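You operate a simulated robot arm through the tools that you are given. There is no shell and no other tool.

You are at the controls of a simulated two-armed robot. One attempt, no reset.

TASK
Swap the docked cracked mould for the green one and bolt it.
Fine: the cracked one goes on the battens.

The check looks at the end state, three seconds after you hand in, the way a careful person would. Anything else that was tipped, shoved, dropped, spilled or broken makes it a failure.

THE ROBOT
Two 7-joint arms with fingered hands on one trunk that stands fixed in place. Base frame: the origin is at the foot of the trunk, x ahead of it, y to its left, z up; the work surface is at about z = 0.86. Lengths are in m, angles in degrees, forces in N, time in s.
The left shoulder is at [0.07, 0.139, 1.083], the right one opposite. With the tool pointing down near the work surface each hand reaches from about 0.46 to 0.84 m from the base axis, measured 20 degrees to its own side. Payload 3.9 kg a hand.
Tool frame (each hand has its own): the origin (TCP) lies between the finger pads and is the grasp point; the fingertips stand 0.029 m ahead of it; z points along the fingers, y is the line along which they close. The gripper opens to 0.1 m; its body begins 0.034 m behind the TCP. The gripper is a hand of 5 fingers: y runs from the thumb to the fingers, the wrist lies at [-0.015, -0.105, -0.177] in the tool frame, and closing takes about 1.5 s.
Orientation is that of the tool frame in the base frame, as a unit quaternion [w, x, y, z]. With the fingers straight down and the wrist toward the robot, the tool's x, y and z point along [0, 1, 0], [1, 0, 0] and [0, 0, -1] of the base frame.

THE INTERFACE
- The arms move only by the tool nudge_tool. It takes "left_rows", "right_rows" or both (then of equal length, played together; a hand with none holds still); each is a list of rows, each an object (a shift or turn left out is 0, a gripper value left out holds the last) with "translation": the shift along the tool's x, y, z in mm, a list of three; "turn": the turn, a rotation vector about the tool's x, y, z in degrees, a list of three. In form: [{"translation": [x, y, z], "turn": [rx, ry, rz]}, ...]. A call has 1 to 20 rows; each row shifts and turns the commanded pose from where the row before left it, along the tool's axes as they then stand. "left_fingers" and "right_fingers" are, for a hand that has rows, the gripper command, from -1 (fully open) to 1 (shut), values between in proportion, set as the call begins (left out, the last holds). Each row takes 0.2 s and may step no farther than 0.05 m and 8.6 degrees from the row before; otherwise, or with a gripper value out of range, the whole call is refused. A pose out of reach is approached as far as the arm can. The call stops where the force on the tool passes 90 N (or 10 N more than at its start, if that is more) or the arm is blocked; 0.2 s more then pass. Each finger travels about 0.153 m/s and halts on what it meets, pressing with about 31 N; the grip force reading is that of the motor and also rises with nothing between the fingers. The clock runs only during rows and for 0.2 s after the last one: add rows that do not move to give the fingers time. It gives the time, the measured TCP pose, the force on the tool (base axes), the opening and the grip force at its end, in the units of the frame above (readings bear some noise), with the torque about the TCP (base axes, N m) and any sound that the robot's microphone picked up.
- Cameras (640 x 400 px; columns grow to the right, rows downward): "scene" is now at [0.1295, 0.0289, 1.3946]; the picture's right is [0.32, -0.95, 0.00], its down [-0.61, -0.21, -0.76] and it looks along [0.72, 0.24, -0.64] (base axes); focal length 322 px, centre (320, 200). "left" rides on the left gripper at [-0.066, -0.086, -0.121] in its tool frame; the picture's right is [-0.76, -0.31, 0.58], its down [0.59, -0.70, 0.40] and it looks along [0.28, 0.64, 0.71] (tool axes); focal length 247 px, centre (320, 200). "right" rides on the right gripper at [0.066, -0.086, -0.121] in its tool frame; the picture's right is [-0.76, 0.31, -0.58], its down [-0.59, -0.70, 0.40] and it looks along [-0.28, 0.64, 0.71] (tool axes); focal length 247 px, centre (320, 200). There is no depth. A picture from a camera that has moved, and an enlarged one, comes with that camera's place and axes in the base frame and with its lens.
- capture(camera): a new picture of that camera. The clock stands still meanwhile.
- slide_trunk(by): slides the trunk up (or, below 0, down) by that many m; the arms and the scene camera ride with it, the base frame stays. It gives what a move gives, with no picture.
- curl_fingers(index, middle, ring, little, thumb_bend, thumb_turn, hand): sets how far each is bent, from 0 (flat) to 1 (curled in); at 0.3 the hand is open as for a grip, at 0.7 the pads meet at the TCP. One left out holds its place. A second passes; each finger stops where it meets its share of the squeeze, and holds until it gets a number again. A gripper value or a shape takes the hand back. It gives what a move gives, with no picture; readings hold the bend of each and the force on index, middle, ring, little, thumb and palm. thumb_turn goes from beside the hand (0) to across from the fingers (1), as for a grip.
- set_grasp(shape, hand): the hand has 5 fingers and takes this shape, open, in about a second: jaw (thumb against the fingers, like two jaws); tri (thumb and two fingers); tip (a fingertip pinch); poke (one finger out to press); point (the index stretched); flat (the hand flat); cup (the hand cupped); fist (a fist). The gripper value then closes the fingers along that shape, each until it touches; the sizes above hold for jaw. It gives what a move gives, with no picture.
- turn_head(pan, tilt): turns the head with the scene camera to pan (to the left, within 86 degrees either way) and tilt (down, from -29 to 69), counted from straight ahead of the robot. It gives what a move gives.
- inspect(camera, box): a new picture of the part [left, top, right, bottom] of that camera's present view, enlarged. The clock stands still meanwhile.
- job_done(): hands the job in; it is judged then, once.

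Places have to be worked out from the pictures, the camera data and where the tool is seen. Open the grippers and draw the arms clear of the work before you hand the job in, unless the task says otherwise.

The tools are called after ">>>" as a command line: name --argument value ..., lists and objects as JSON in quotes. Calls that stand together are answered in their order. nudge_tool: Moves the arms, as the interface text tells. Its arguments: {"type":"object","properties":{"left_rows":{"type":"array","items":{"type":"object","properties":{"translation":{"type":"array","items":{"type":"number"}},"turn":{"type":"array","items":{"type":"number"}}}}},"left_fingers":{"type":"number"},"right_rows":{"type":"array","items":{"type":"object","properties":{"translation":{"type":"array","items":{"type":"number"}},"turn":{"type":"array","items":{"type":"number"}}}}},"right_fingers":{"type":"number"}},"required":[]} The other tools are called the same way: slide_trunk (by) moves the trunk up or down; set_grasp (shape, hand) gives the hand a shape; curl_fingers (index, middle, ring, little, thumb_bend, thumb_turn, hand) moves the fingers one by one; turn_head (pan, tilt) turns the head that bears the scene camera; capture (camera) takes a picture; inspect (camera, box) takes an enlarged picture of a part of a camera's view; job_done () hands the job in.

At the start:

```text
time: 0.0
left_eef_pos: [0.4477, 0.3999, 1.0732]
left_tcp_rot: [0.0, 0.554, 0.832, 0.0]
left_contact_force: [-0.7, 0.3, 0.1]
left_moment: [0.0, 0.0, -0.02]
left_width: 0.0995
left_gripper_force: 0.0
left_shape: jaw
left_bend: [0.3, 0.3, 0.3, 0.3, 0.3, 0.98]
left_finger forces: [0.1, 0.0, 0.1, 0.0, 0.0, 0.0]
right_eef_pos: [0.5871, -0.0, 1.0542]
right_tcp_rot: [0.0, 0.554, 0.832, 0.0]
right_contact_force: [-0.4, -0.5, 0.3]
right_moment: [-0.03, -0.02, -0.01]
right_width: 0.0998
right_gripper_force: 0.0
right_shape: jaw
right_bend: [0.3, 0.3, 0.3, 0.3, 0.3, 0.98]
right_finger forces: [0.1, 0.1, 0.0, 0.0, 0.1, 0.0]
trunk travel left (down, up): [-0.725, 0.115]
head pan, tilt (commanded): [18.7, 40.1]
```

scene: 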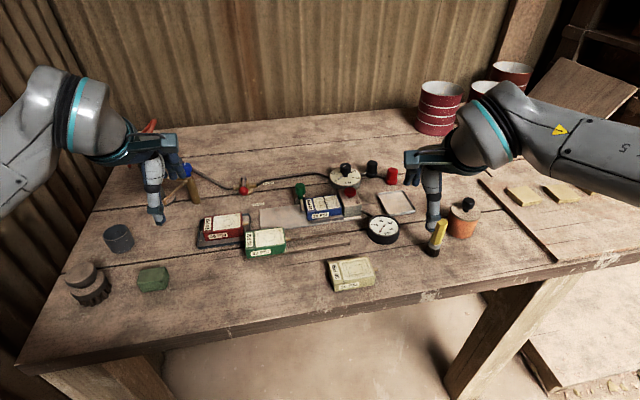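
right: 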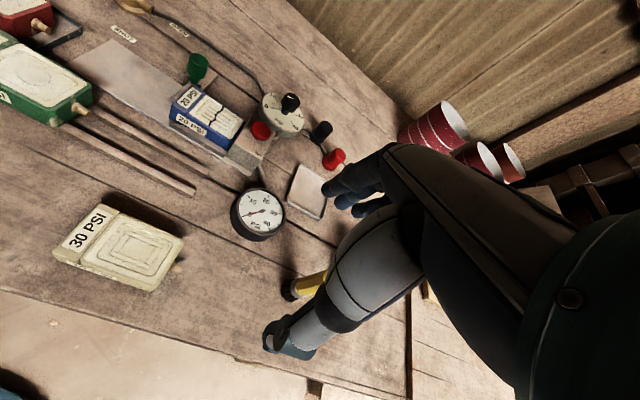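
left: 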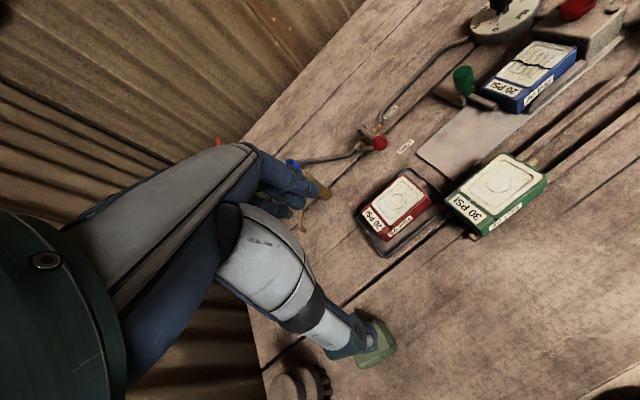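

I start by looking closely at the middle of the bench, where the blue (cracked) mould seems docked, with the green one lying on battens and others around it.

>>> inspect --camera "scene" --box '[180, 150, 420, 300]'

>>> inspect --camera "right" --box '[0, 0, 360, 225]'

>>> inspect --camera "left" --box '[320, 0, 640, 200]'

```text
2.67 times, centred on (300, 225) of scene
camera zoom: at [0.1295, 0.0289, 1.3946], right [0.32, -0.95, 0.0], down [-0.61, -0.21, -0.76], along [0.72, 0.24, -0.64], focal length 858 px, centre (373, 133)
```

zoom: 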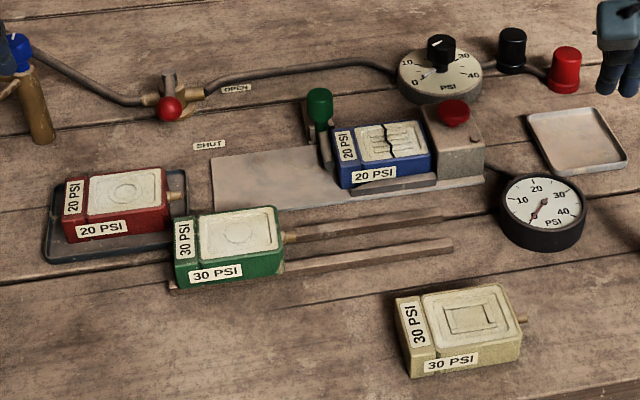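

```text
1.78 times, centred on (180, 112) of right
camera zoom: at [0.4826, 0.0275, 1.1759], right [0.58, -0.58, 0.58], down [-0.42, -0.81, -0.4], along [0.7, -0.01, -0.71], focal length 439 px, centre (569, 356)
```

zoom: 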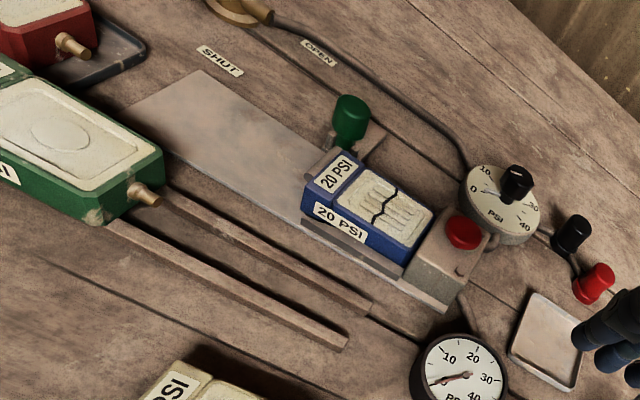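

```text
2.00 times, centred on (480, 100) of left
camera zoom: at [0.3933, 0.3052, 1.1945], right [0.01, -0.82, -0.58], down [-0.88, 0.27, -0.4], along [0.48, 0.51, -0.71], focal length 494 px, centre (0, 400)
```

zoom: 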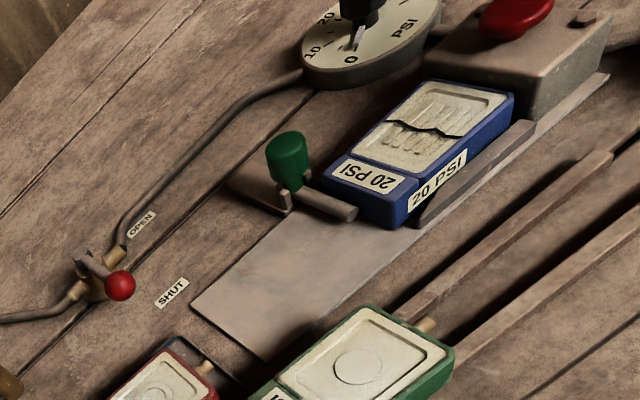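

I look closer at the gauge, regulator dial, the valve, the bolt and the dock.

>>> inspect --camera "scene" --box '[290, 155, 370, 225]'

>>> inspect --camera "scene" --box '[350, 150, 420, 250]'

>>> inspect --camera "scene" --box '[170, 150, 280, 220]'

>>> inspect --camera "left" --box '[420, 0, 640, 140]'

>>> inspect --camera "right" --box '[150, 40, 350, 250]'

```text
5.71 times, centred on (330, 190) of scene
camera zoom: at [0.1295, 0.0289, 1.3946], right [0.32, -0.95, 0.0], down [-0.61, -0.21, -0.76], along [0.72, 0.24, -0.64], focal length 1838 px, centre (263, 257)
```

zoom: 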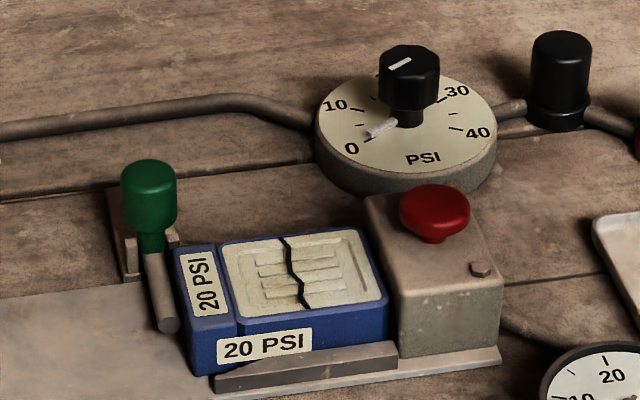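

```text
4.00 times, centred on (385, 200) of scene
camera zoom: at [0.1295, 0.0289, 1.3946], right [0.32, -0.95, 0.0], down [-0.61, -0.21, -0.76], along [0.72, 0.24, -0.64], focal length 1287 px, centre (60, 200)
```

zoom: 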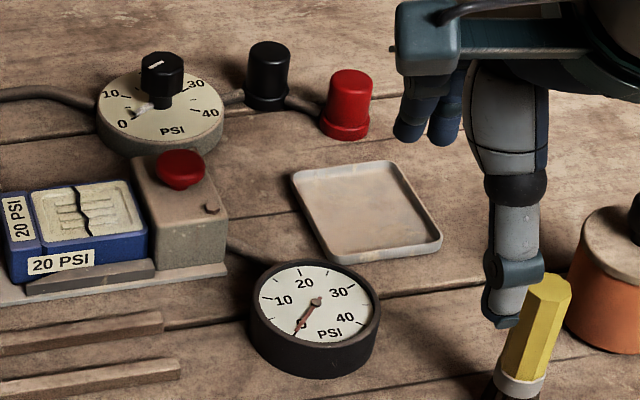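

```text
5.71 times, centred on (225, 185) of scene
camera zoom: at [0.1295, 0.0289, 1.3946], right [0.32, -0.95, 0.0], down [-0.61, -0.21, -0.76], along [0.72, 0.24, -0.64], focal length 1838 px, centre (863, 286)
```

zoom: 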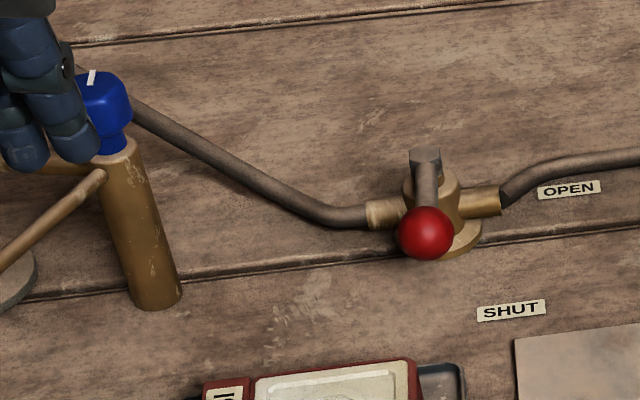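

```text
2.86 times, centred on (530, 70) of left
camera zoom: at [0.3933, 0.3052, 1.1945], right [0.01, -0.82, -0.58], down [-0.88, 0.27, -0.4], along [0.48, 0.51, -0.71], focal length 706 px, centre (-280, 571)
```

zoom: 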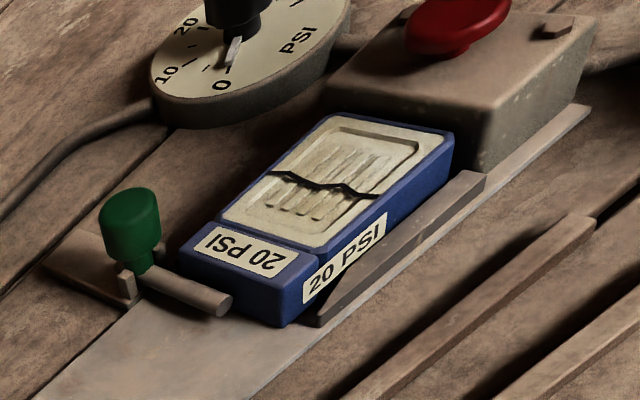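

```text
1.90 times, centred on (250, 145) of right
camera zoom: at [0.4826, 0.0275, 1.1759], right [0.58, -0.58, 0.58], down [-0.42, -0.81, -0.4], along [0.7, -0.01, -0.71], focal length 470 px, centre (453, 305)
```

zoom: 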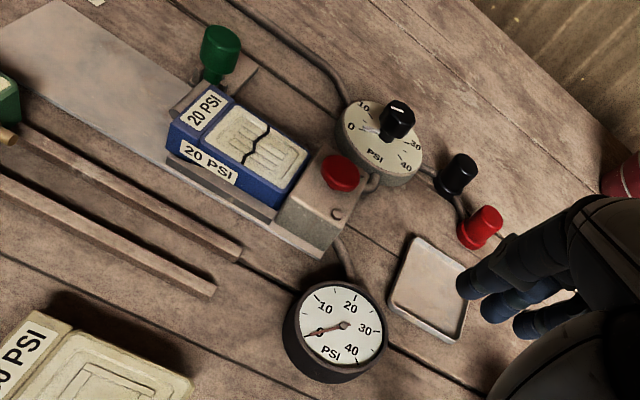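

The gauge needle looks to be at zero and the valve lever is crosswise (SHUT). I zoom hard on the bolt, the dock block and the green mould to read their build.

>>> inspect --camera "scene" --box '[295, 175, 335, 215]'

>>> inspect --camera "left" --box '[430, 50, 530, 115]'

>>> inspect --camera "right" --box '[160, 40, 270, 180]'

>>> inspect --camera "scene" --box '[190, 205, 300, 270]'

>>> inspect --camera "scene" --box '[355, 205, 410, 250]'

```text
10.00 times, centred on (315, 195) of scene
camera zoom: at [0.1295, 0.0289, 1.3946], right [0.32, -0.95, 0.0], down [-0.61, -0.21, -0.76], along [0.72, 0.24, -0.64], focal length 3217 px, centre (370, 250)
```

zoom: 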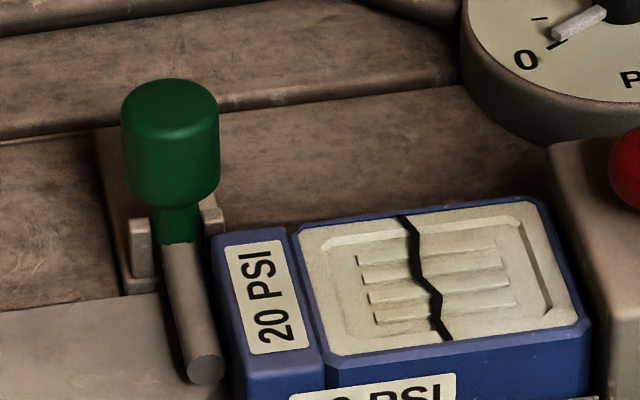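

```text
6.15 times, centred on (480, 82) of left
camera zoom: at [0.3933, 0.3052, 1.1945], right [0.01, -0.82, -0.58], down [-0.88, 0.27, -0.4], along [0.48, 0.51, -0.71], focal length 1520 px, centre (-665, 923)
```

zoom: 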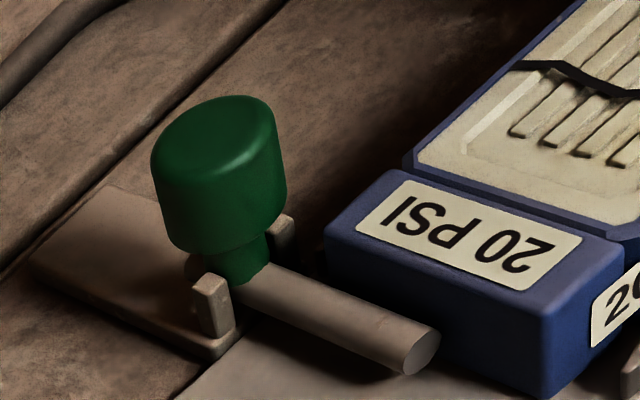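

```text
2.86 times, centred on (215, 110) of right
camera zoom: at [0.4826, 0.0275, 1.1759], right [0.58, -0.58, 0.58], down [-0.42, -0.81, -0.4], along [0.7, -0.01, -0.71], focal length 706 px, centre (620, 457)
```

zoom: 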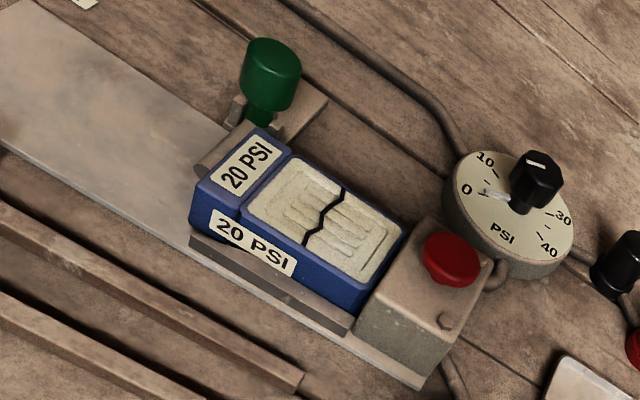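

```text
5.82 times, centred on (245, 238) of scene
camera zoom: at [0.1295, 0.0289, 1.3946], right [0.32, -0.95, 0.0], down [-0.61, -0.21, -0.76], along [0.72, 0.24, -0.64], focal length 1872 px, centre (756, -18)
```

zoom: 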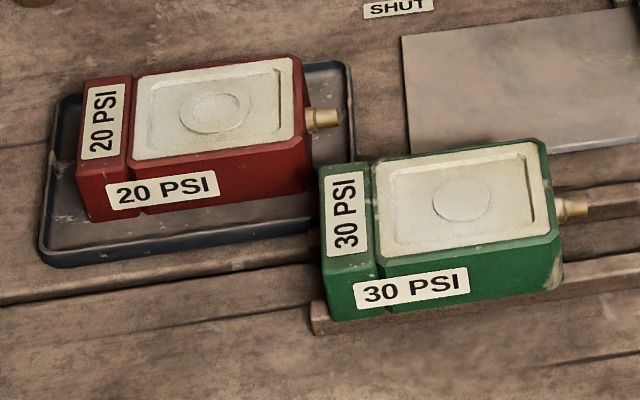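

```text
8.89 times, centred on (382, 228) of scene
camera zoom: at [0.1295, 0.0289, 1.3946], right [0.32, -0.95, 0.0], down [-0.61, -0.21, -0.76], along [0.72, 0.24, -0.64], focal length 2859 px, centre (-236, -44)
```

zoom: 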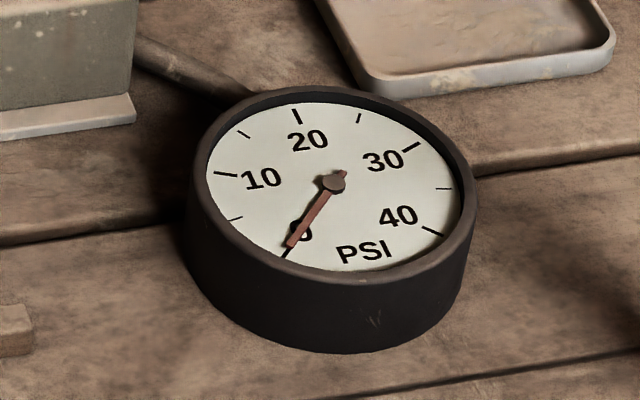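

The gauge is at 0 and the lever is crosswise, so the line looks dead; the bolt is a green-knobbed rod across the back of the blue mould, knob at about (0.692, 0.270, top 0.928). I check the left hand's finger layout and the dock's far side next.

>>> inspect --camera "scene" --box '[90, 110, 230, 230]'

>>> inspect --camera "left" --box '[200, 130, 420, 380]'

>>> inspect --camera "scene" --box '[325, 170, 375, 225]'

```text
3.33 times, centred on (160, 170) of scene
camera zoom: at [0.1295, 0.0289, 1.3946], right [0.32, -0.95, 0.0], down [-0.61, -0.21, -0.76], along [0.72, 0.24, -0.64], focal length 1072 px, centre (853, 300)
```

zoom: 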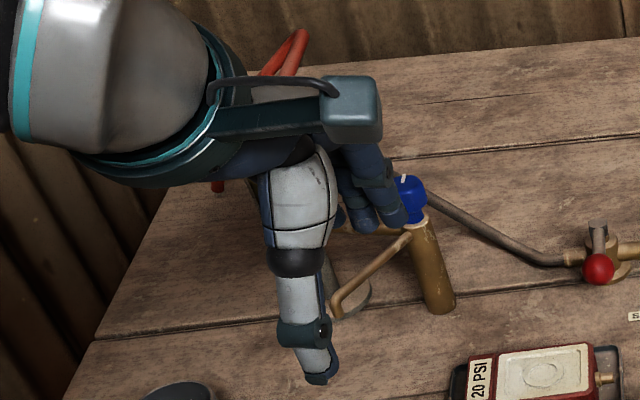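

```text
1.60 times, centred on (310, 255) of left
camera zoom: at [0.3933, 0.3052, 1.1945], right [0.01, -0.82, -0.58], down [-0.88, 0.27, -0.4], along [0.48, 0.51, -0.71], focal length 395 px, centre (336, 112)
```

zoom: 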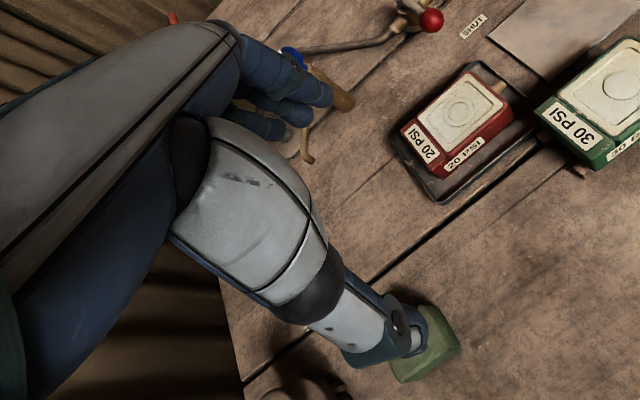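

```text
7.27 times, centred on (350, 198) of scene
camera zoom: at [0.1295, 0.0289, 1.3946], right [0.32, -0.95, 0.0], down [-0.61, -0.21, -0.76], along [0.72, 0.24, -0.64], focal length 2339 px, centre (102, 218)
```

zoom: 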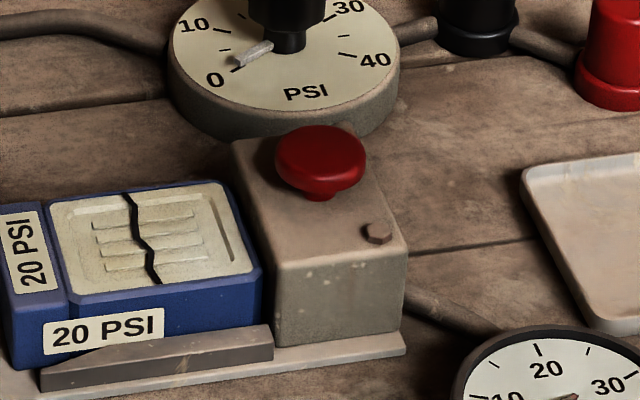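

The far side of the dock isn't visible from here, so I turn the left hand to match the dock's yaw (about 29.5°) and carry it high to above the bolt knob for a closer look.

>>> nudge_tool --left_rows '[{"turn": [0, 0, -6.9]}, {"translation": [-33.4, 21.2, 0]}, {"translation": [-33.4, 21.2, 0]}, {"translation": [-33.4, 21.2, 0]}, {"translation": [-33.4, 21.2, 0]}, {"translation": [-33.4, 21.2, 0]}, {"translation": [-33.4, 21.2, 0]}, {"translation": [-33.4, 21.2, 0]}]'

>>> capture --camera "left"

>>> capture --camera "scene"

```text
time: 1.8
left_eef_pos: [0.692, 0.267, 1.0727]
left_tcp_rot: [-0.001, 0.503, 0.864, 0.001]
left_contact_force: [-0.2, 0.2, -0.7]
left_moment: [0.0, 0.0, -0.03]
left_width: 0.1002
left_gripper_force: 0.1
left_shape: jaw
left_bend: [0.3, 0.3, 0.3, 0.3, 0.3, 0.98]
left_finger forces: [0.0, 0.0, 0.0, 0.1, 0.1, 0.0]
right_eef_pos: [0.5877, -0.0018, 1.0529]
right_tcp_rot: [-0.001, 0.554, 0.832, 0.0]
right_contact_force: [-0.2, -0.7, 0.0]
right_moment: [0.02, -0.02, -0.01]
right_width: 0.1001
right_gripper_force: 0.1
right_shape: jaw
right_bend: [0.3, 0.3, 0.3, 0.3, 0.3, 0.98]
right_finger forces: [0.1, 0.1, 0.1, 0.0, 0.0, 0.0]
trunk travel left (down, up): [-0.725, 0.115]
head pan, tilt (commanded): [18.7, 40.1]
```

```text
taken
camera left: at [0.651, 0.1673, 1.1938], right [0.11, -0.81, -0.58], down [-0.9, 0.16, -0.4], along [0.42, 0.56, -0.71], focal length 247 px, centre (320, 200)
```

left: 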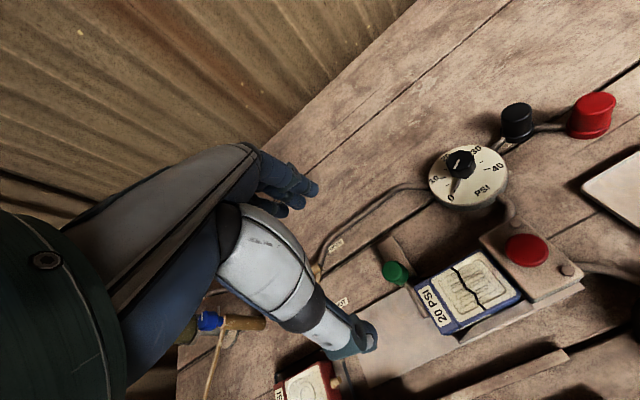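

```text
taken
camera scene: at [0.1311, 0.0273, 1.3944], right [0.32, -0.95, 0.0], down [-0.61, -0.21, -0.76], along [0.72, 0.25, -0.65], focal length 322 px, centre (320, 200)
```

scene: 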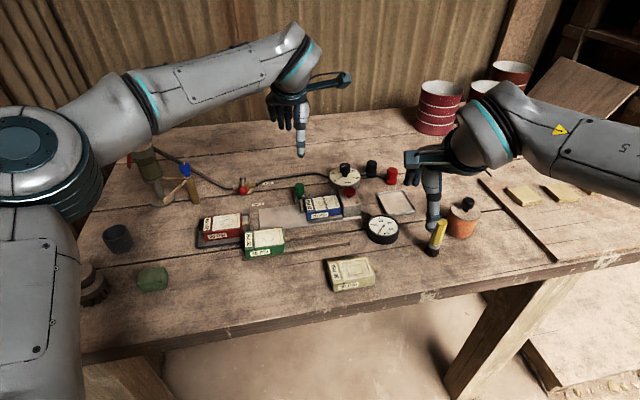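

The left hand is above the bolt. I zoom its camera onto the dock to see the bolt bracket, far rail and block from this side.

>>> inspect --camera "left" --box '[360, 210, 600, 360]'

>>> inspect --camera "left" --box '[370, 230, 470, 340]'

>>> inspect --camera "scene" --box '[250, 60, 370, 240]'

```text
2.67 times, centred on (480, 285) of left
camera zoom: at [0.651, 0.1673, 1.1938], right [0.11, -0.81, -0.58], down [-0.9, 0.16, -0.4], along [0.42, 0.56, -0.71], focal length 659 px, centre (-107, -27)
```

zoom: 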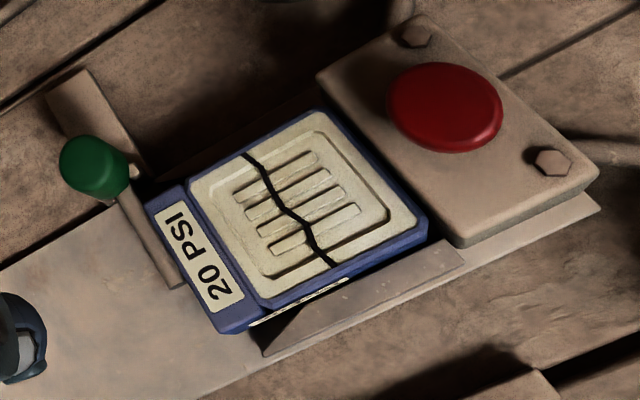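

```text
3.64 times, centred on (420, 285) of left
camera zoom: at [0.651, 0.1673, 1.1938], right [0.11, -0.81, -0.58], down [-0.9, 0.16, -0.4], along [0.42, 0.56, -0.71], focal length 898 px, centre (-44, -109)
```

zoom: 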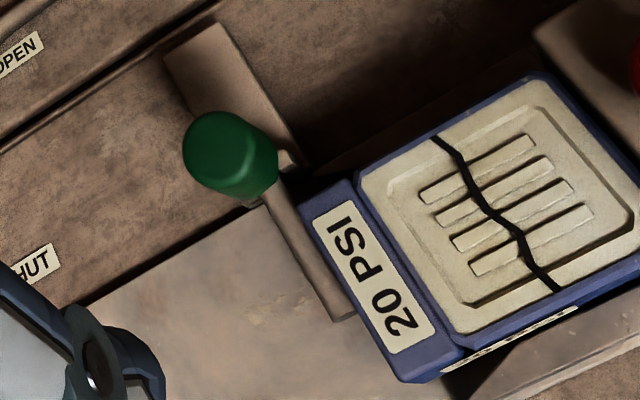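

```text
2.22 times, centred on (310, 150) of scene
camera zoom: at [0.1311, 0.0273, 1.3944], right [0.32, -0.95, 0.0], down [-0.61, -0.21, -0.76], along [0.72, 0.25, -0.65], focal length 715 px, centre (342, 311)
```

zoom: 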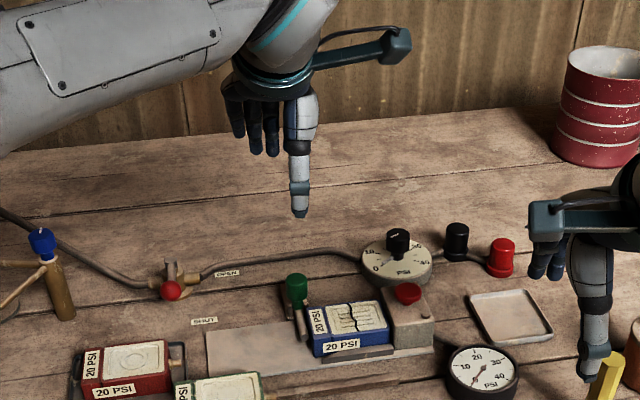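

There are rails on both sides of the mould and the bolt rod slides in a bracket. Thumb and index lie on the tool axis with the other fingers toward the bolt side, so I try the "tri" shape here at height to see its footprint.

>>> set_grasp --shape "tri" --hand "left"

>>> inspect --camera "scene" --box '[250, 60, 370, 180]'

>>> capture --camera "left"

>>> capture --camera "right"

```text
time: 2.7
left_eef_pos: [0.6899, 0.2682, 1.0731]
left_tcp_rot: [0.0, 0.503, 0.864, 0.0]
left_contact_force: [-0.8, 0.1, -0.1]
left_moment: [0.0, 0.01, 0.02]
left_width: 0.0998
left_gripper_force: 0.2
left_shape: tri
left_bend: [0.3, 0.3, 0.99, 0.99, 0.3, 0.98]
left_finger forces: [0.0, 0.0, 0.1, 0.1, 0.0, 0.1]
right_eef_pos: [0.5862, 0.0001, 1.0543]
right_tcp_rot: [0.0, 0.554, 0.833, 0.0]
right_contact_force: [0.8, -0.1, -0.1]
right_moment: [-0.03, 0.0, 0.02]
right_width: 0.0999
right_gripper_force: 0.1
right_shape: jaw
right_bend: [0.3, 0.3, 0.3, 0.3, 0.3, 0.98]
right_finger forces: [0.1, 0.0, 0.1, 0.1, 0.0, 0.0]
trunk travel left (down, up): [-0.725, 0.115]
head pan, tilt (commanded): [18.7, 40.1]
```

```text
3.33 times, centred on (310, 120) of scene
camera zoom: at [0.1297, 0.0287, 1.3946], right [0.32, -0.95, 0.0], down [-0.61, -0.21, -0.76], along [0.72, 0.24, -0.64], focal length 1072 px, centre (353, 467)
```

zoom: 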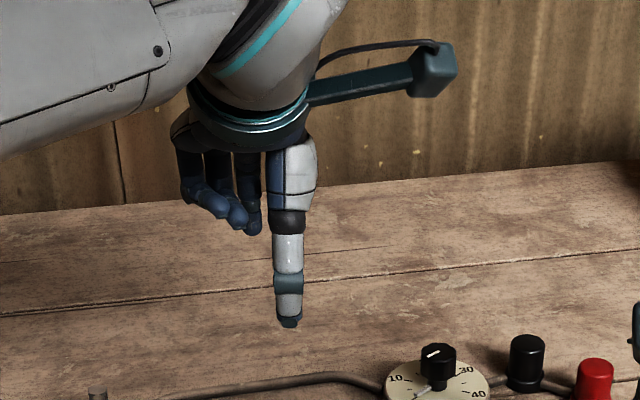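

```text
taken
camera left: at [0.6492, 0.1688, 1.1943], right [0.11, -0.81, -0.58], down [-0.9, 0.16, -0.4], along [0.42, 0.56, -0.71], focal length 247 px, centre (320, 200)
```

left: 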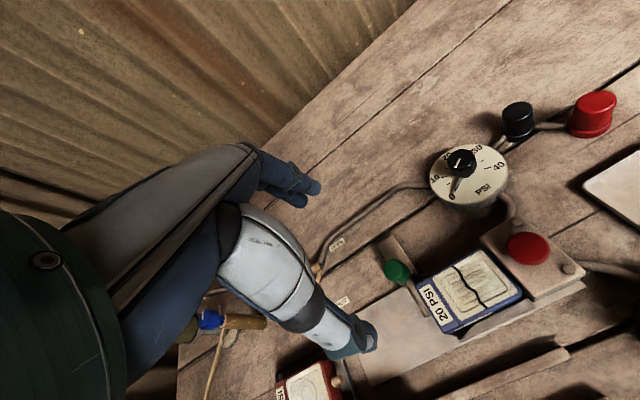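

```text
taken
camera right: at [0.4828, 0.0274, 1.1758], right [0.58, -0.58, 0.58], down [-0.42, -0.81, -0.4], along [0.7, -0.01, -0.71], focal length 247 px, centre (320, 200)
```

right: 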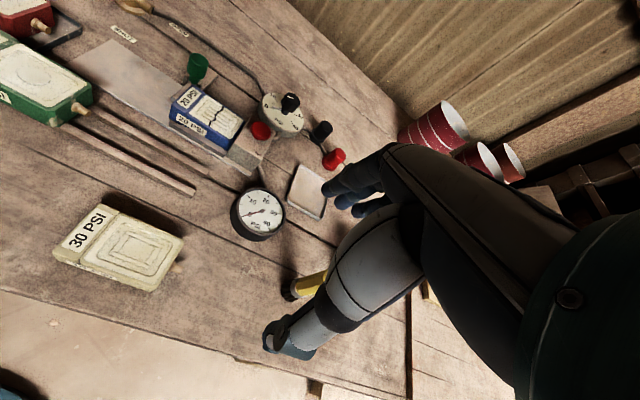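

Tri folds ring and little away, leaving thumb, index and middle. I lower over the knob so thumb is on its near side and index on its far side, tips still a few mm above the mould top (0.901).

>>> nudge_tool --left_rows '[{"translation": [0, 0, 35]}, {"translation": [0, 0, 35]}, {"translation": [0, 0, 35]}, {"translation": [0, 0, 18]}, {"translation": [0, 0, 0]}]'

>>> inspect --camera "scene" --box '[240, 120, 400, 230]'

>>> capture --camera "left"

>>> inspect --camera "right" --box '[80, 0, 340, 180]'

```text
time: 3.9
left_eef_pos: [0.6911, 0.269, 0.9501]
left_tcp_rot: [0.0, 0.503, 0.864, 0.0]
left_contact_force: [0.4, -0.8, 0.1]
left_moment: [0.04, -0.02, 0.02]
left_width: 0.0995
left_gripper_force: 0.0
left_shape: tri
left_bend: [0.3, 0.3, 0.99, 0.99, 0.3, 0.98]
left_finger forces: [0.1, 0.0, 0.1, 0.0, 0.1, 0.0]
right_eef_pos: [0.5861, -0.0002, 1.0555]
right_tcp_rot: [0.0, 0.554, 0.832, 0.0]
right_contact_force: [0.5, 0.2, 0.5]
right_moment: [0.0, -0.01, 0.02]
right_width: 0.0995
right_gripper_force: 0.0
right_shape: jaw
right_bend: [0.3, 0.3, 0.3, 0.3, 0.3, 0.98]
right_finger forces: [0.1, 0.0, 0.0, 0.0, 0.0, 0.0]
trunk travel left (down, up): [-0.725, 0.115]
head pan, tilt (commanded): [18.7, 40.1]
```

```text
3.64 times, centred on (320, 175) of scene
camera zoom: at [0.1293, 0.0288, 1.3946], right [0.32, -0.95, 0.0], down [-0.61, -0.21, -0.76], along [0.72, 0.24, -0.64], focal length 1170 px, centre (320, 291)
```

zoom: 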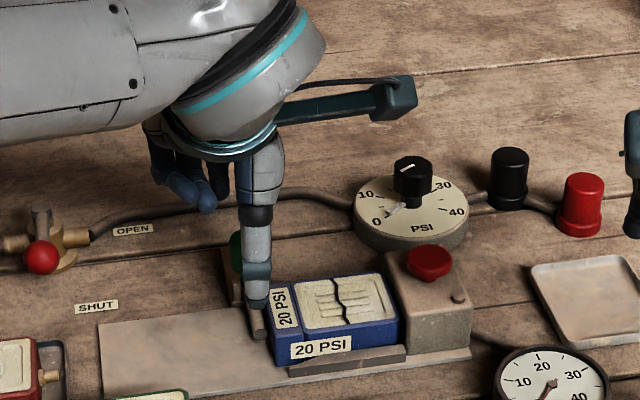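

```text
taken
camera left: at [0.6492, 0.1694, 1.0704], right [0.11, -0.81, -0.58], down [-0.9, 0.16, -0.4], along [0.42, 0.56, -0.71], focal length 247 px, centre (320, 200)
```

left: 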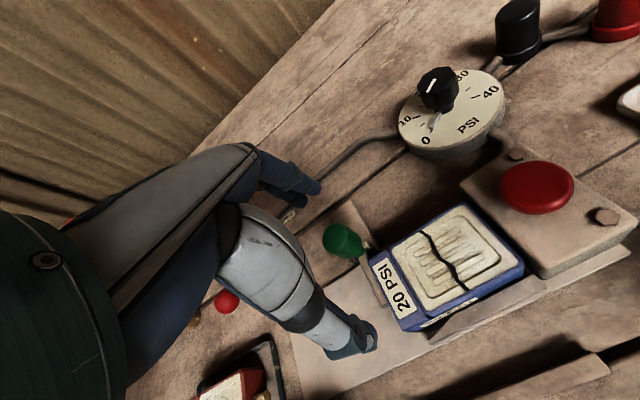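

```text
2.22 times, centred on (210, 90) of right
camera zoom: at [0.4824, 0.0274, 1.176], right [0.58, -0.58, 0.58], down [-0.42, -0.81, -0.4], along [0.7, -0.01, -0.71], focal length 549 px, centre (564, 444)
```

zoom: 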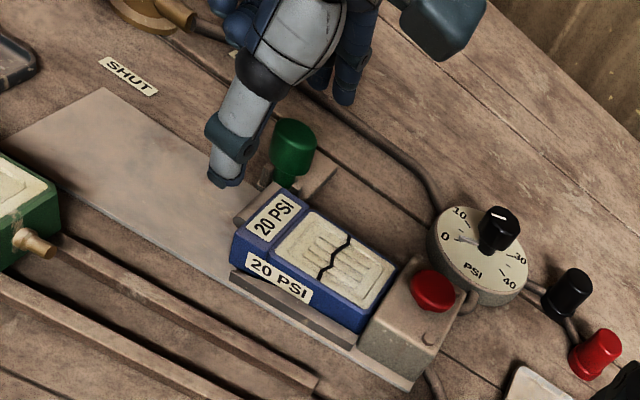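

Thumb sits on the knob's near side at the right height. I move along +y of the tool (away) to bring the thumb up to the knob and watch the force.

>>> nudge_tool --left_rows '[{"translation": [0, 15, 0]}, {"translation": [0, 12, 0]}, {"translation": [0, 6, 0]}, {"translation": [0, 4, 0]}, {"translation": [0, 4, 0]}, {"translation": [0, 4, 0]}]'

>>> inspect --camera "right" --box '[80, 0, 340, 180]'

>>> inspect --camera "left" --box '[240, 160, 480, 380]'

```text
time: 5.3
left_eef_pos: [0.7302, 0.2912, 0.9506]
left_tcp_rot: [-0.001, 0.503, 0.865, 0.001]
left_contact_force: [-0.1, -0.1, -0.2]
left_moment: [-0.02, -0.01, -0.01]
left_width: 0.0996
left_gripper_force: 0.0
left_shape: tri
left_bend: [0.3, 0.3, 0.99, 0.99, 0.3, 0.98]
left_finger forces: [0.0, 0.1, 0.1, 0.1, 0.1, 0.1]
right_eef_pos: [0.5868, -0.0005, 1.0528]
right_tcp_rot: [-0.001, 0.553, 0.833, -0.001]
right_contact_force: [0.0, 0.5, 0.2]
right_moment: [-0.02, 0.0, 0.0]
right_width: 0.0999
right_gripper_force: 0.1
right_shape: jaw
right_bend: [0.3, 0.3, 0.3, 0.3, 0.3, 0.98]
right_finger forces: [0.1, 0.1, 0.0, 0.1, 0.0, 0.1]
trunk travel left (down, up): [-0.725, 0.115]
head pan, tilt (commanded): [18.7, 40.1]
```

```text
2.22 times, centred on (210, 90) of right
camera zoom: at [0.4828, 0.0275, 1.1758], right [0.58, -0.58, 0.58], down [-0.42, -0.81, -0.4], along [0.7, -0.01, -0.71], focal length 549 px, centre (564, 444)
```

zoom: 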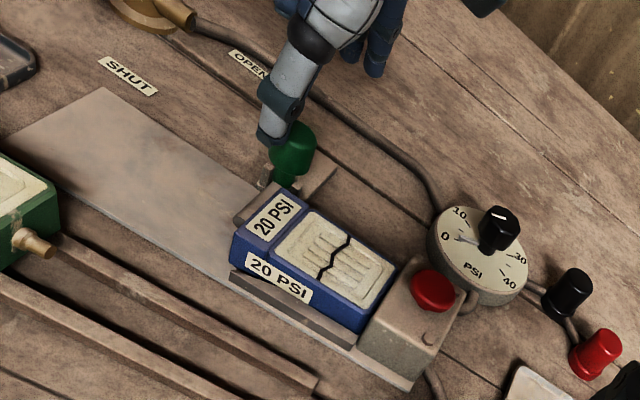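

```text
1.82 times, centred on (360, 270) of left
camera zoom: at [0.6889, 0.1922, 1.0716], right [0.11, -0.81, -0.58], down [-0.9, 0.16, -0.4], along [0.42, 0.56, -0.71], focal length 449 px, centre (247, 73)
```

zoom: 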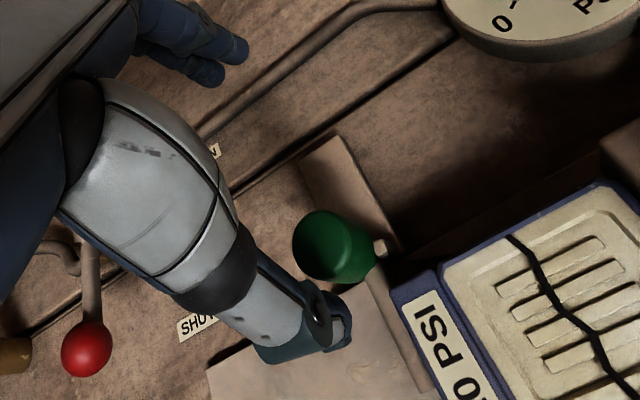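

No contact yet, and both hand cameras show the thumb passing slightly to the left of the knob. I back off, shift about 11 mm toward the dock (tool −x), and push again.

>>> nudge_tool --left_rows '[{"translation": [0, -12, 0]}, {"translation": [-11, 0, 0]}, {"translation": [0, 8, 0]}, {"translation": [0, 4, 0]}, {"translation": [0, 4, 0]}, {"translation": [0, 4, 0]}]'

>>> inspect --camera "right" --box '[130, 0, 290, 120]'

>>> inspect --camera "left" --box '[240, 160, 480, 380]'

>>> inspect --camera "scene" --box '[260, 140, 360, 230]'

```text
time: 6.7
left_eef_pos: [0.7436, 0.2849, 0.9501]
left_tcp_rot: [0.0, 0.503, 0.864, 0.0]
left_contact_force: [-0.7, 0.8, 0.4]
left_moment: [0.02, 0.02, -0.02]
left_width: 0.0998
left_gripper_force: 0.1
left_shape: tri
left_bend: [0.3, 0.3, 0.99, 0.99, 0.3, 0.98]
left_finger forces: [0.0, 0.0, 0.0, 0.0, 0.0, 0.1]
right_eef_pos: [0.5868, -0.0009, 1.0534]
right_tcp_rot: [0.0, 0.554, 0.833, 0.0]
right_contact_force: [-0.1, 0.4, -0.2]
right_moment: [0.02, -0.03, -0.03]
right_width: 0.0999
right_gripper_force: 0.0
right_shape: jaw
right_bend: [0.3, 0.3, 0.3, 0.3, 0.3, 0.98]
right_finger forces: [0.0, 0.0, 0.0, 0.0, 0.1, 0.1]
trunk travel left (down, up): [-0.725, 0.115]
head pan, tilt (commanded): [18.7, 40.1]
```

```text
3.33 times, centred on (210, 60) of right
camera zoom: at [0.4827, 0.0275, 1.1758], right [0.58, -0.58, 0.58], down [-0.42, -0.81, -0.4], along [0.7, -0.01, -0.71], focal length 823 px, centre (687, 667)
```

zoom: 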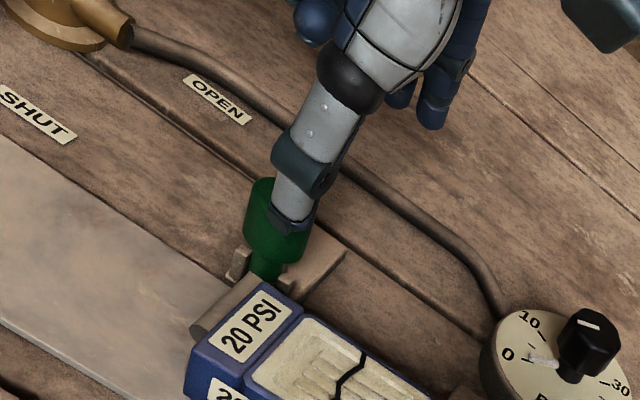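

```text
1.82 times, centred on (360, 270) of left
camera zoom: at [0.7019, 0.1859, 1.0713], right [0.11, -0.81, -0.58], down [-0.9, 0.16, -0.4], along [0.42, 0.56, -0.71], focal length 449 px, centre (247, 73)
```

zoom: 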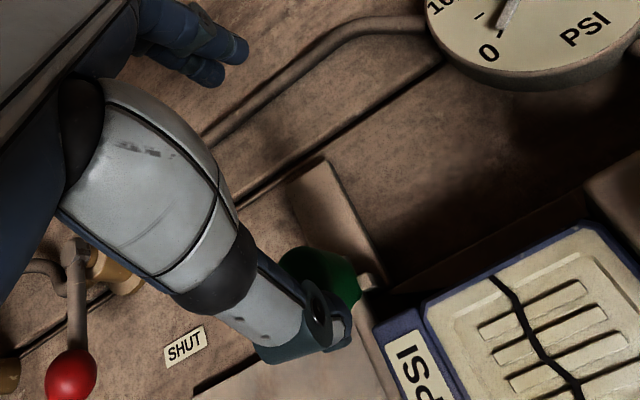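

```text
4.44 times, centred on (310, 185) of scene
camera zoom: at [0.1296, 0.029, 1.3946], right [0.32, -0.95, 0.0], down [-0.61, -0.21, -0.76], along [0.72, 0.24, -0.64], focal length 1430 px, centre (364, 267)
```

zoom: 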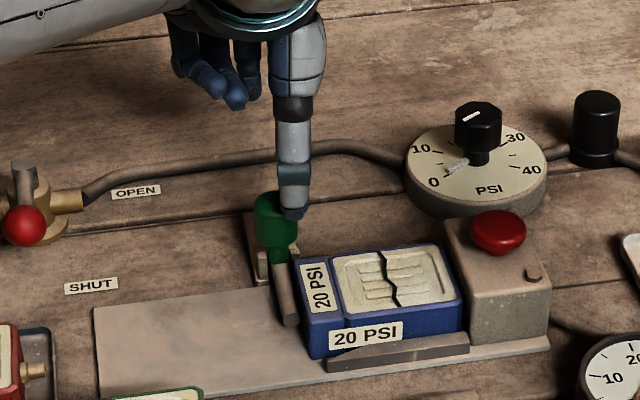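

Triangulating again with the right camera puts the knob top at about z 0.917, so the thumb tip (≈0.918) skimmed over it. I back off, re-centre, lower 12 mm (still ~6 mm above the mould) and push again.

>>> nudge_tool --left_rows '[{"translation": [0, -22, 0]}, {"translation": [7, 0, 0]}, {"translation": [0, 0, 7]}, {"translation": [0, 0, 5]}, {"translation": [0, 0, 0]}]'

>>> inspect --camera "scene" --box '[260, 140, 360, 230]'

>>> inspect --camera "right" --box '[130, 0, 290, 120]'

>>> inspect --camera "left" --box '[240, 160, 480, 380]'

```text
time: 7.9
left_eef_pos: [0.7203, 0.2809, 0.9375]
left_tcp_rot: [-0.001, 0.503, 0.864, 0.0]
left_contact_force: [0.2, 0.3, 0.0]
left_moment: [-0.01, 0.03, -0.02]
left_width: 0.0999
left_gripper_force: 0.1
left_shape: tri
left_bend: [0.3, 0.3, 0.99, 0.99, 0.3, 0.98]
left_finger forces: [0.1, 0.0, 0.0, 0.0, 0.1, 0.0]
right_eef_pos: [0.5878, -0.0002, 1.0548]
right_tcp_rot: [0.0, 0.554, 0.833, -0.001]
right_contact_force: [0.4, -0.2, 0.4]
right_moment: [0.0, -0.02, -0.01]
right_width: 0.0999
right_gripper_force: 0.1
right_shape: jaw
right_bend: [0.3, 0.3, 0.3, 0.3, 0.3, 0.98]
right_finger forces: [0.0, 0.0, 0.0, 0.0, 0.0, 0.1]
trunk travel left (down, up): [-0.725, 0.115]
head pan, tilt (commanded): [18.7, 40.1]
```

```text
4.44 times, centred on (310, 185) of scene
camera zoom: at [0.1297, 0.0289, 1.3946], right [0.32, -0.95, 0.0], down [-0.61, -0.21, -0.76], along [0.72, 0.24, -0.64], focal length 1430 px, centre (364, 267)
```

zoom: 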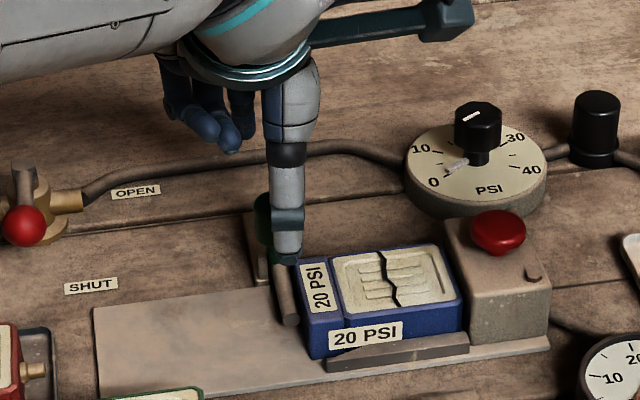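

```text
3.33 times, centred on (210, 60) of right
camera zoom: at [0.4827, 0.0275, 1.1758], right [0.58, -0.58, 0.58], down [-0.42, -0.81, -0.4], along [0.7, -0.01, -0.71], focal length 823 px, centre (687, 667)
```

zoom: 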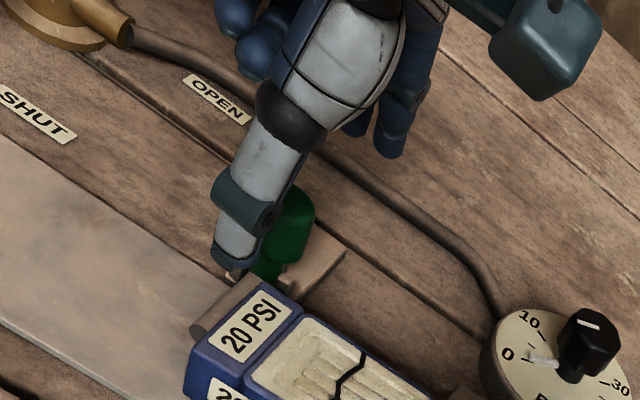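

```text
1.82 times, centred on (360, 270) of left
camera zoom: at [0.6789, 0.181, 1.0594], right [0.11, -0.81, -0.58], down [-0.9, 0.16, -0.4], along [0.42, 0.56, -0.71], focal length 449 px, centre (247, 73)
```

zoom: 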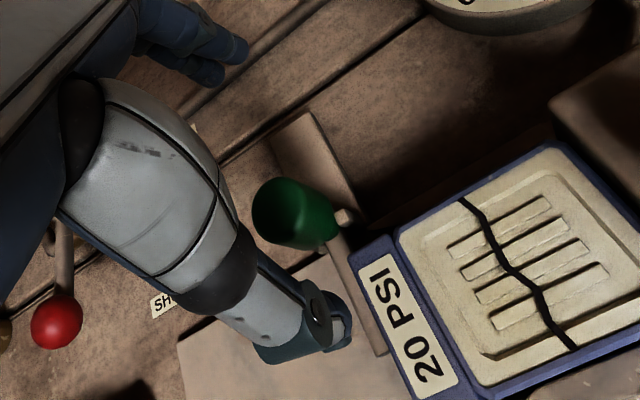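

The thumb tip now stands just in front of the knob at the right height. I push away in small steps.

>>> nudge_tool --left_rows '[{"translation": [0, 5, 0]}, {"translation": [0, 5, 0]}, {"translation": [0, 4, 0]}, {"translation": [0, 4, 0]}, {"translation": [0, 4, 0]}, {"translation": [0, 4, 0]}]'

>>> inspect --camera "scene" --box '[260, 140, 360, 230]'

>>> inspect --camera "left" --box '[240, 160, 480, 380]'

```text
time: 9.3
left_eef_pos: [0.7422, 0.2955, 0.9386]
left_tcp_rot: [0.0, 0.503, 0.864, 0.0]
left_contact_force: [-0.6, -0.9, 0.4]
left_moment: [0.0, 0.04, -0.03]
left_width: 0.0998
left_gripper_force: 0.1
left_shape: tri
left_bend: [0.3, 0.3, 0.99, 0.99, 0.29, 0.98]
left_finger forces: [0.1, 0.0, 0.1, 0.1, 0.6, 0.0]
right_eef_pos: [0.5867, -0.0009, 1.0543]
right_tcp_rot: [0.0, 0.554, 0.833, 0.0]
right_contact_force: [0.5, -0.4, 0.7]
right_moment: [0.0, 0.0, -0.02]
right_width: 0.0995
right_gripper_force: 0.0
right_shape: jaw
right_bend: [0.3, 0.3, 0.3, 0.3, 0.3, 0.98]
right_finger forces: [0.0, 0.0, 0.1, 0.0, 0.0, 0.0]
trunk travel left (down, up): [-0.725, 0.115]
head pan, tilt (commanded): [18.7, 40.1]
```

```text
4.44 times, centred on (310, 185) of scene
camera zoom: at [0.1297, 0.0289, 1.3946], right [0.32, -0.95, 0.0], down [-0.61, -0.21, -0.76], along [0.72, 0.24, -0.64], focal length 1430 px, centre (364, 267)
```

zoom: 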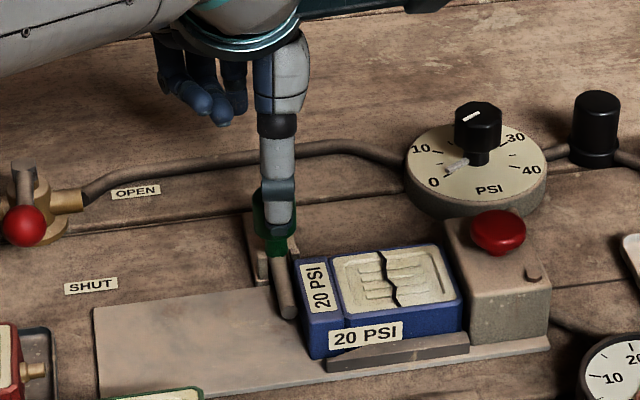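

```text
1.82 times, centred on (360, 270) of left
camera zoom: at [0.7011, 0.1949, 1.0593], right [0.11, -0.81, -0.58], down [-0.9, 0.16, -0.4], along [0.42, 0.56, -0.71], focal length 449 px, centre (247, 73)
```

zoom: 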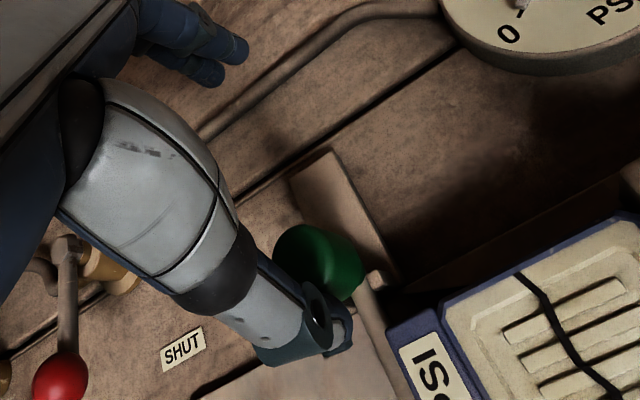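

The thumb force reads 0.6 N – contact has just begun, well centred. I keep pushing and watch how the rod moves.

>>> nudge_tool --left_rows '[{"translation": [0, 4, 0]}, {"translation": [0, 4, 0]}, {"translation": [0, 4, 0]}, {"translation": [0, 4, 0]}]'

>>> inspect --camera "scene" --box '[260, 140, 360, 230]'

>>> inspect --camera "left" --box '[240, 160, 480, 380]'

```text
time: 10.3
left_eef_pos: [0.7575, 0.3018, 0.9383]
left_tcp_rot: [0.001, 0.503, 0.864, 0.0]
left_contact_force: [-1.2, 0.3, -0.4]
left_moment: [0.02, 0.04, -0.03]
left_width: 0.0998
left_gripper_force: 0.0
left_shape: tri
left_bend: [0.3, 0.3, 0.99, 0.99, 0.29, 0.98]
left_finger forces: [0.0, 0.0, 0.1, 0.0, 0.5, 0.1]
right_eef_pos: [0.5866, -0.0007, 1.0534]
right_tcp_rot: [0.001, 0.554, 0.833, 0.0]
right_contact_force: [0.6, 0.6, 0.7]
right_moment: [-0.02, 0.0, 0.02]
right_width: 0.0999
right_gripper_force: 0.1
right_shape: jaw
right_bend: [0.3, 0.3, 0.3, 0.3, 0.3, 0.98]
right_finger forces: [0.0, 0.0, 0.0, 0.1, 0.1, 0.0]
trunk travel left (down, up): [-0.725, 0.115]
head pan, tilt (commanded): [18.7, 40.1]
```

```text
4.44 times, centred on (310, 185) of scene
camera zoom: at [0.1297, 0.0289, 1.3946], right [0.32, -0.95, 0.0], down [-0.61, -0.21, -0.76], along [0.72, 0.24, -0.64], focal length 1430 px, centre (364, 267)
```

zoom: 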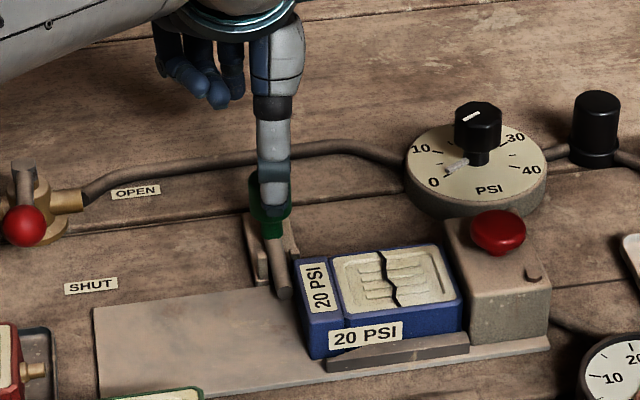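

```text
1.82 times, centred on (360, 270) of left
camera zoom: at [0.7154, 0.2027, 1.0597], right [0.11, -0.81, -0.58], down [-0.9, 0.17, -0.4], along [0.42, 0.56, -0.71], focal length 449 px, centre (247, 73)
```

zoom: 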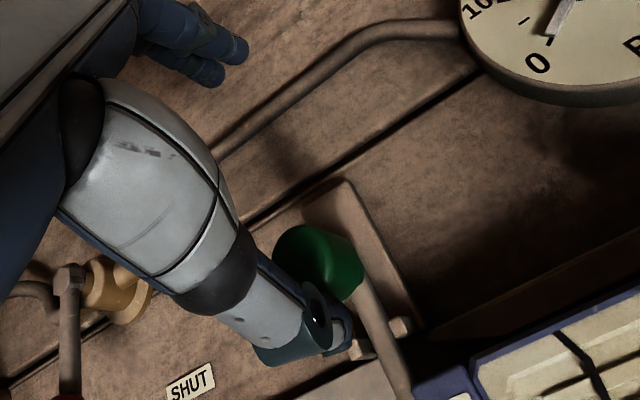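

The bolt slides freely with the thumb. I continue until the rod clears the mould's path or it meets its stop.

>>> nudge_tool --left_rows '[{"translation": [0, 4, 0]}, {"translation": [0, 4, 0]}, {"translation": [0, 4, 0]}, {"translation": [0, 3, 0]}, {"translation": [0, 3, 0]}]'

>>> inspect --camera "scene" --box '[260, 140, 360, 230]'

>>> inspect --camera "left" --box '[240, 160, 480, 380]'

```text
time: 11.5
left_eef_pos: [0.772, 0.3107, 0.9388]
left_tcp_rot: [0.0, 0.503, 0.864, 0.001]
left_contact_force: [-1.0, 0.2, -0.2]
left_moment: [0.01, 0.05, -0.01]
left_width: 0.1
left_gripper_force: 0.0
left_shape: tri
left_bend: [0.3, 0.3, 0.99, 0.99, 0.29, 0.98]
left_finger forces: [0.1, 0.0, 0.1, 0.0, 0.6, 0.0]
right_eef_pos: [0.5854, -0.0002, 1.0534]
right_tcp_rot: [0.001, 0.554, 0.833, 0.0]
right_contact_force: [0.0, -0.5, 0.3]
right_moment: [0.02, 0.02, -0.02]
right_width: 0.1
right_gripper_force: 0.2
right_shape: jaw
right_bend: [0.3, 0.3, 0.3, 0.3, 0.3, 0.98]
right_finger forces: [0.0, 0.1, 0.0, 0.0, 0.0, 0.0]
trunk travel left (down, up): [-0.725, 0.115]
head pan, tilt (commanded): [18.7, 40.1]
```

```text
4.44 times, centred on (310, 185) of scene
camera zoom: at [0.1294, 0.0287, 1.3946], right [0.32, -0.95, 0.0], down [-0.61, -0.21, -0.76], along [0.72, 0.24, -0.64], focal length 1430 px, centre (364, 267)
```

zoom: 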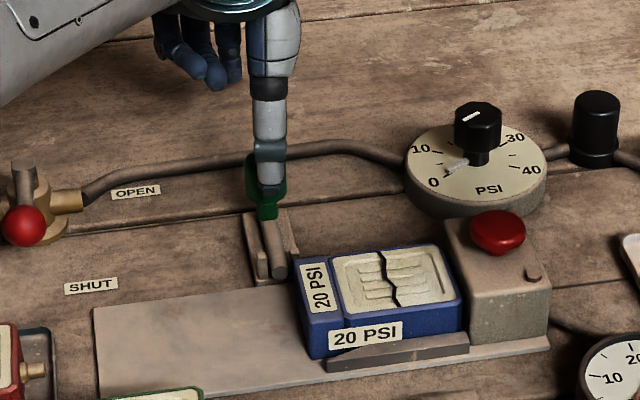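

```text
1.82 times, centred on (360, 270) of left
camera zoom: at [0.7311, 0.211, 1.0605], right [0.11, -0.81, -0.58], down [-0.9, 0.16, -0.4], along [0.42, 0.56, -0.71], focal length 449 px, centre (247, 73)
```

zoom: 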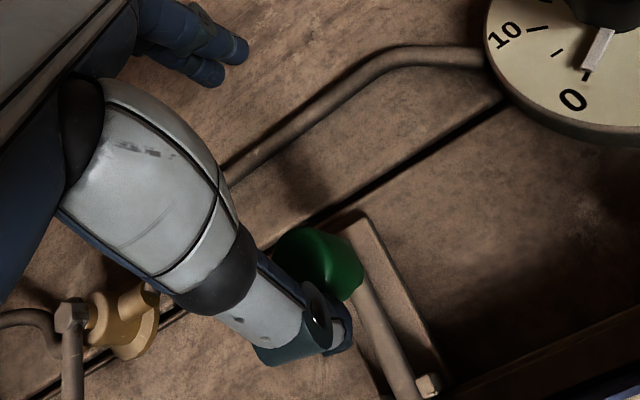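

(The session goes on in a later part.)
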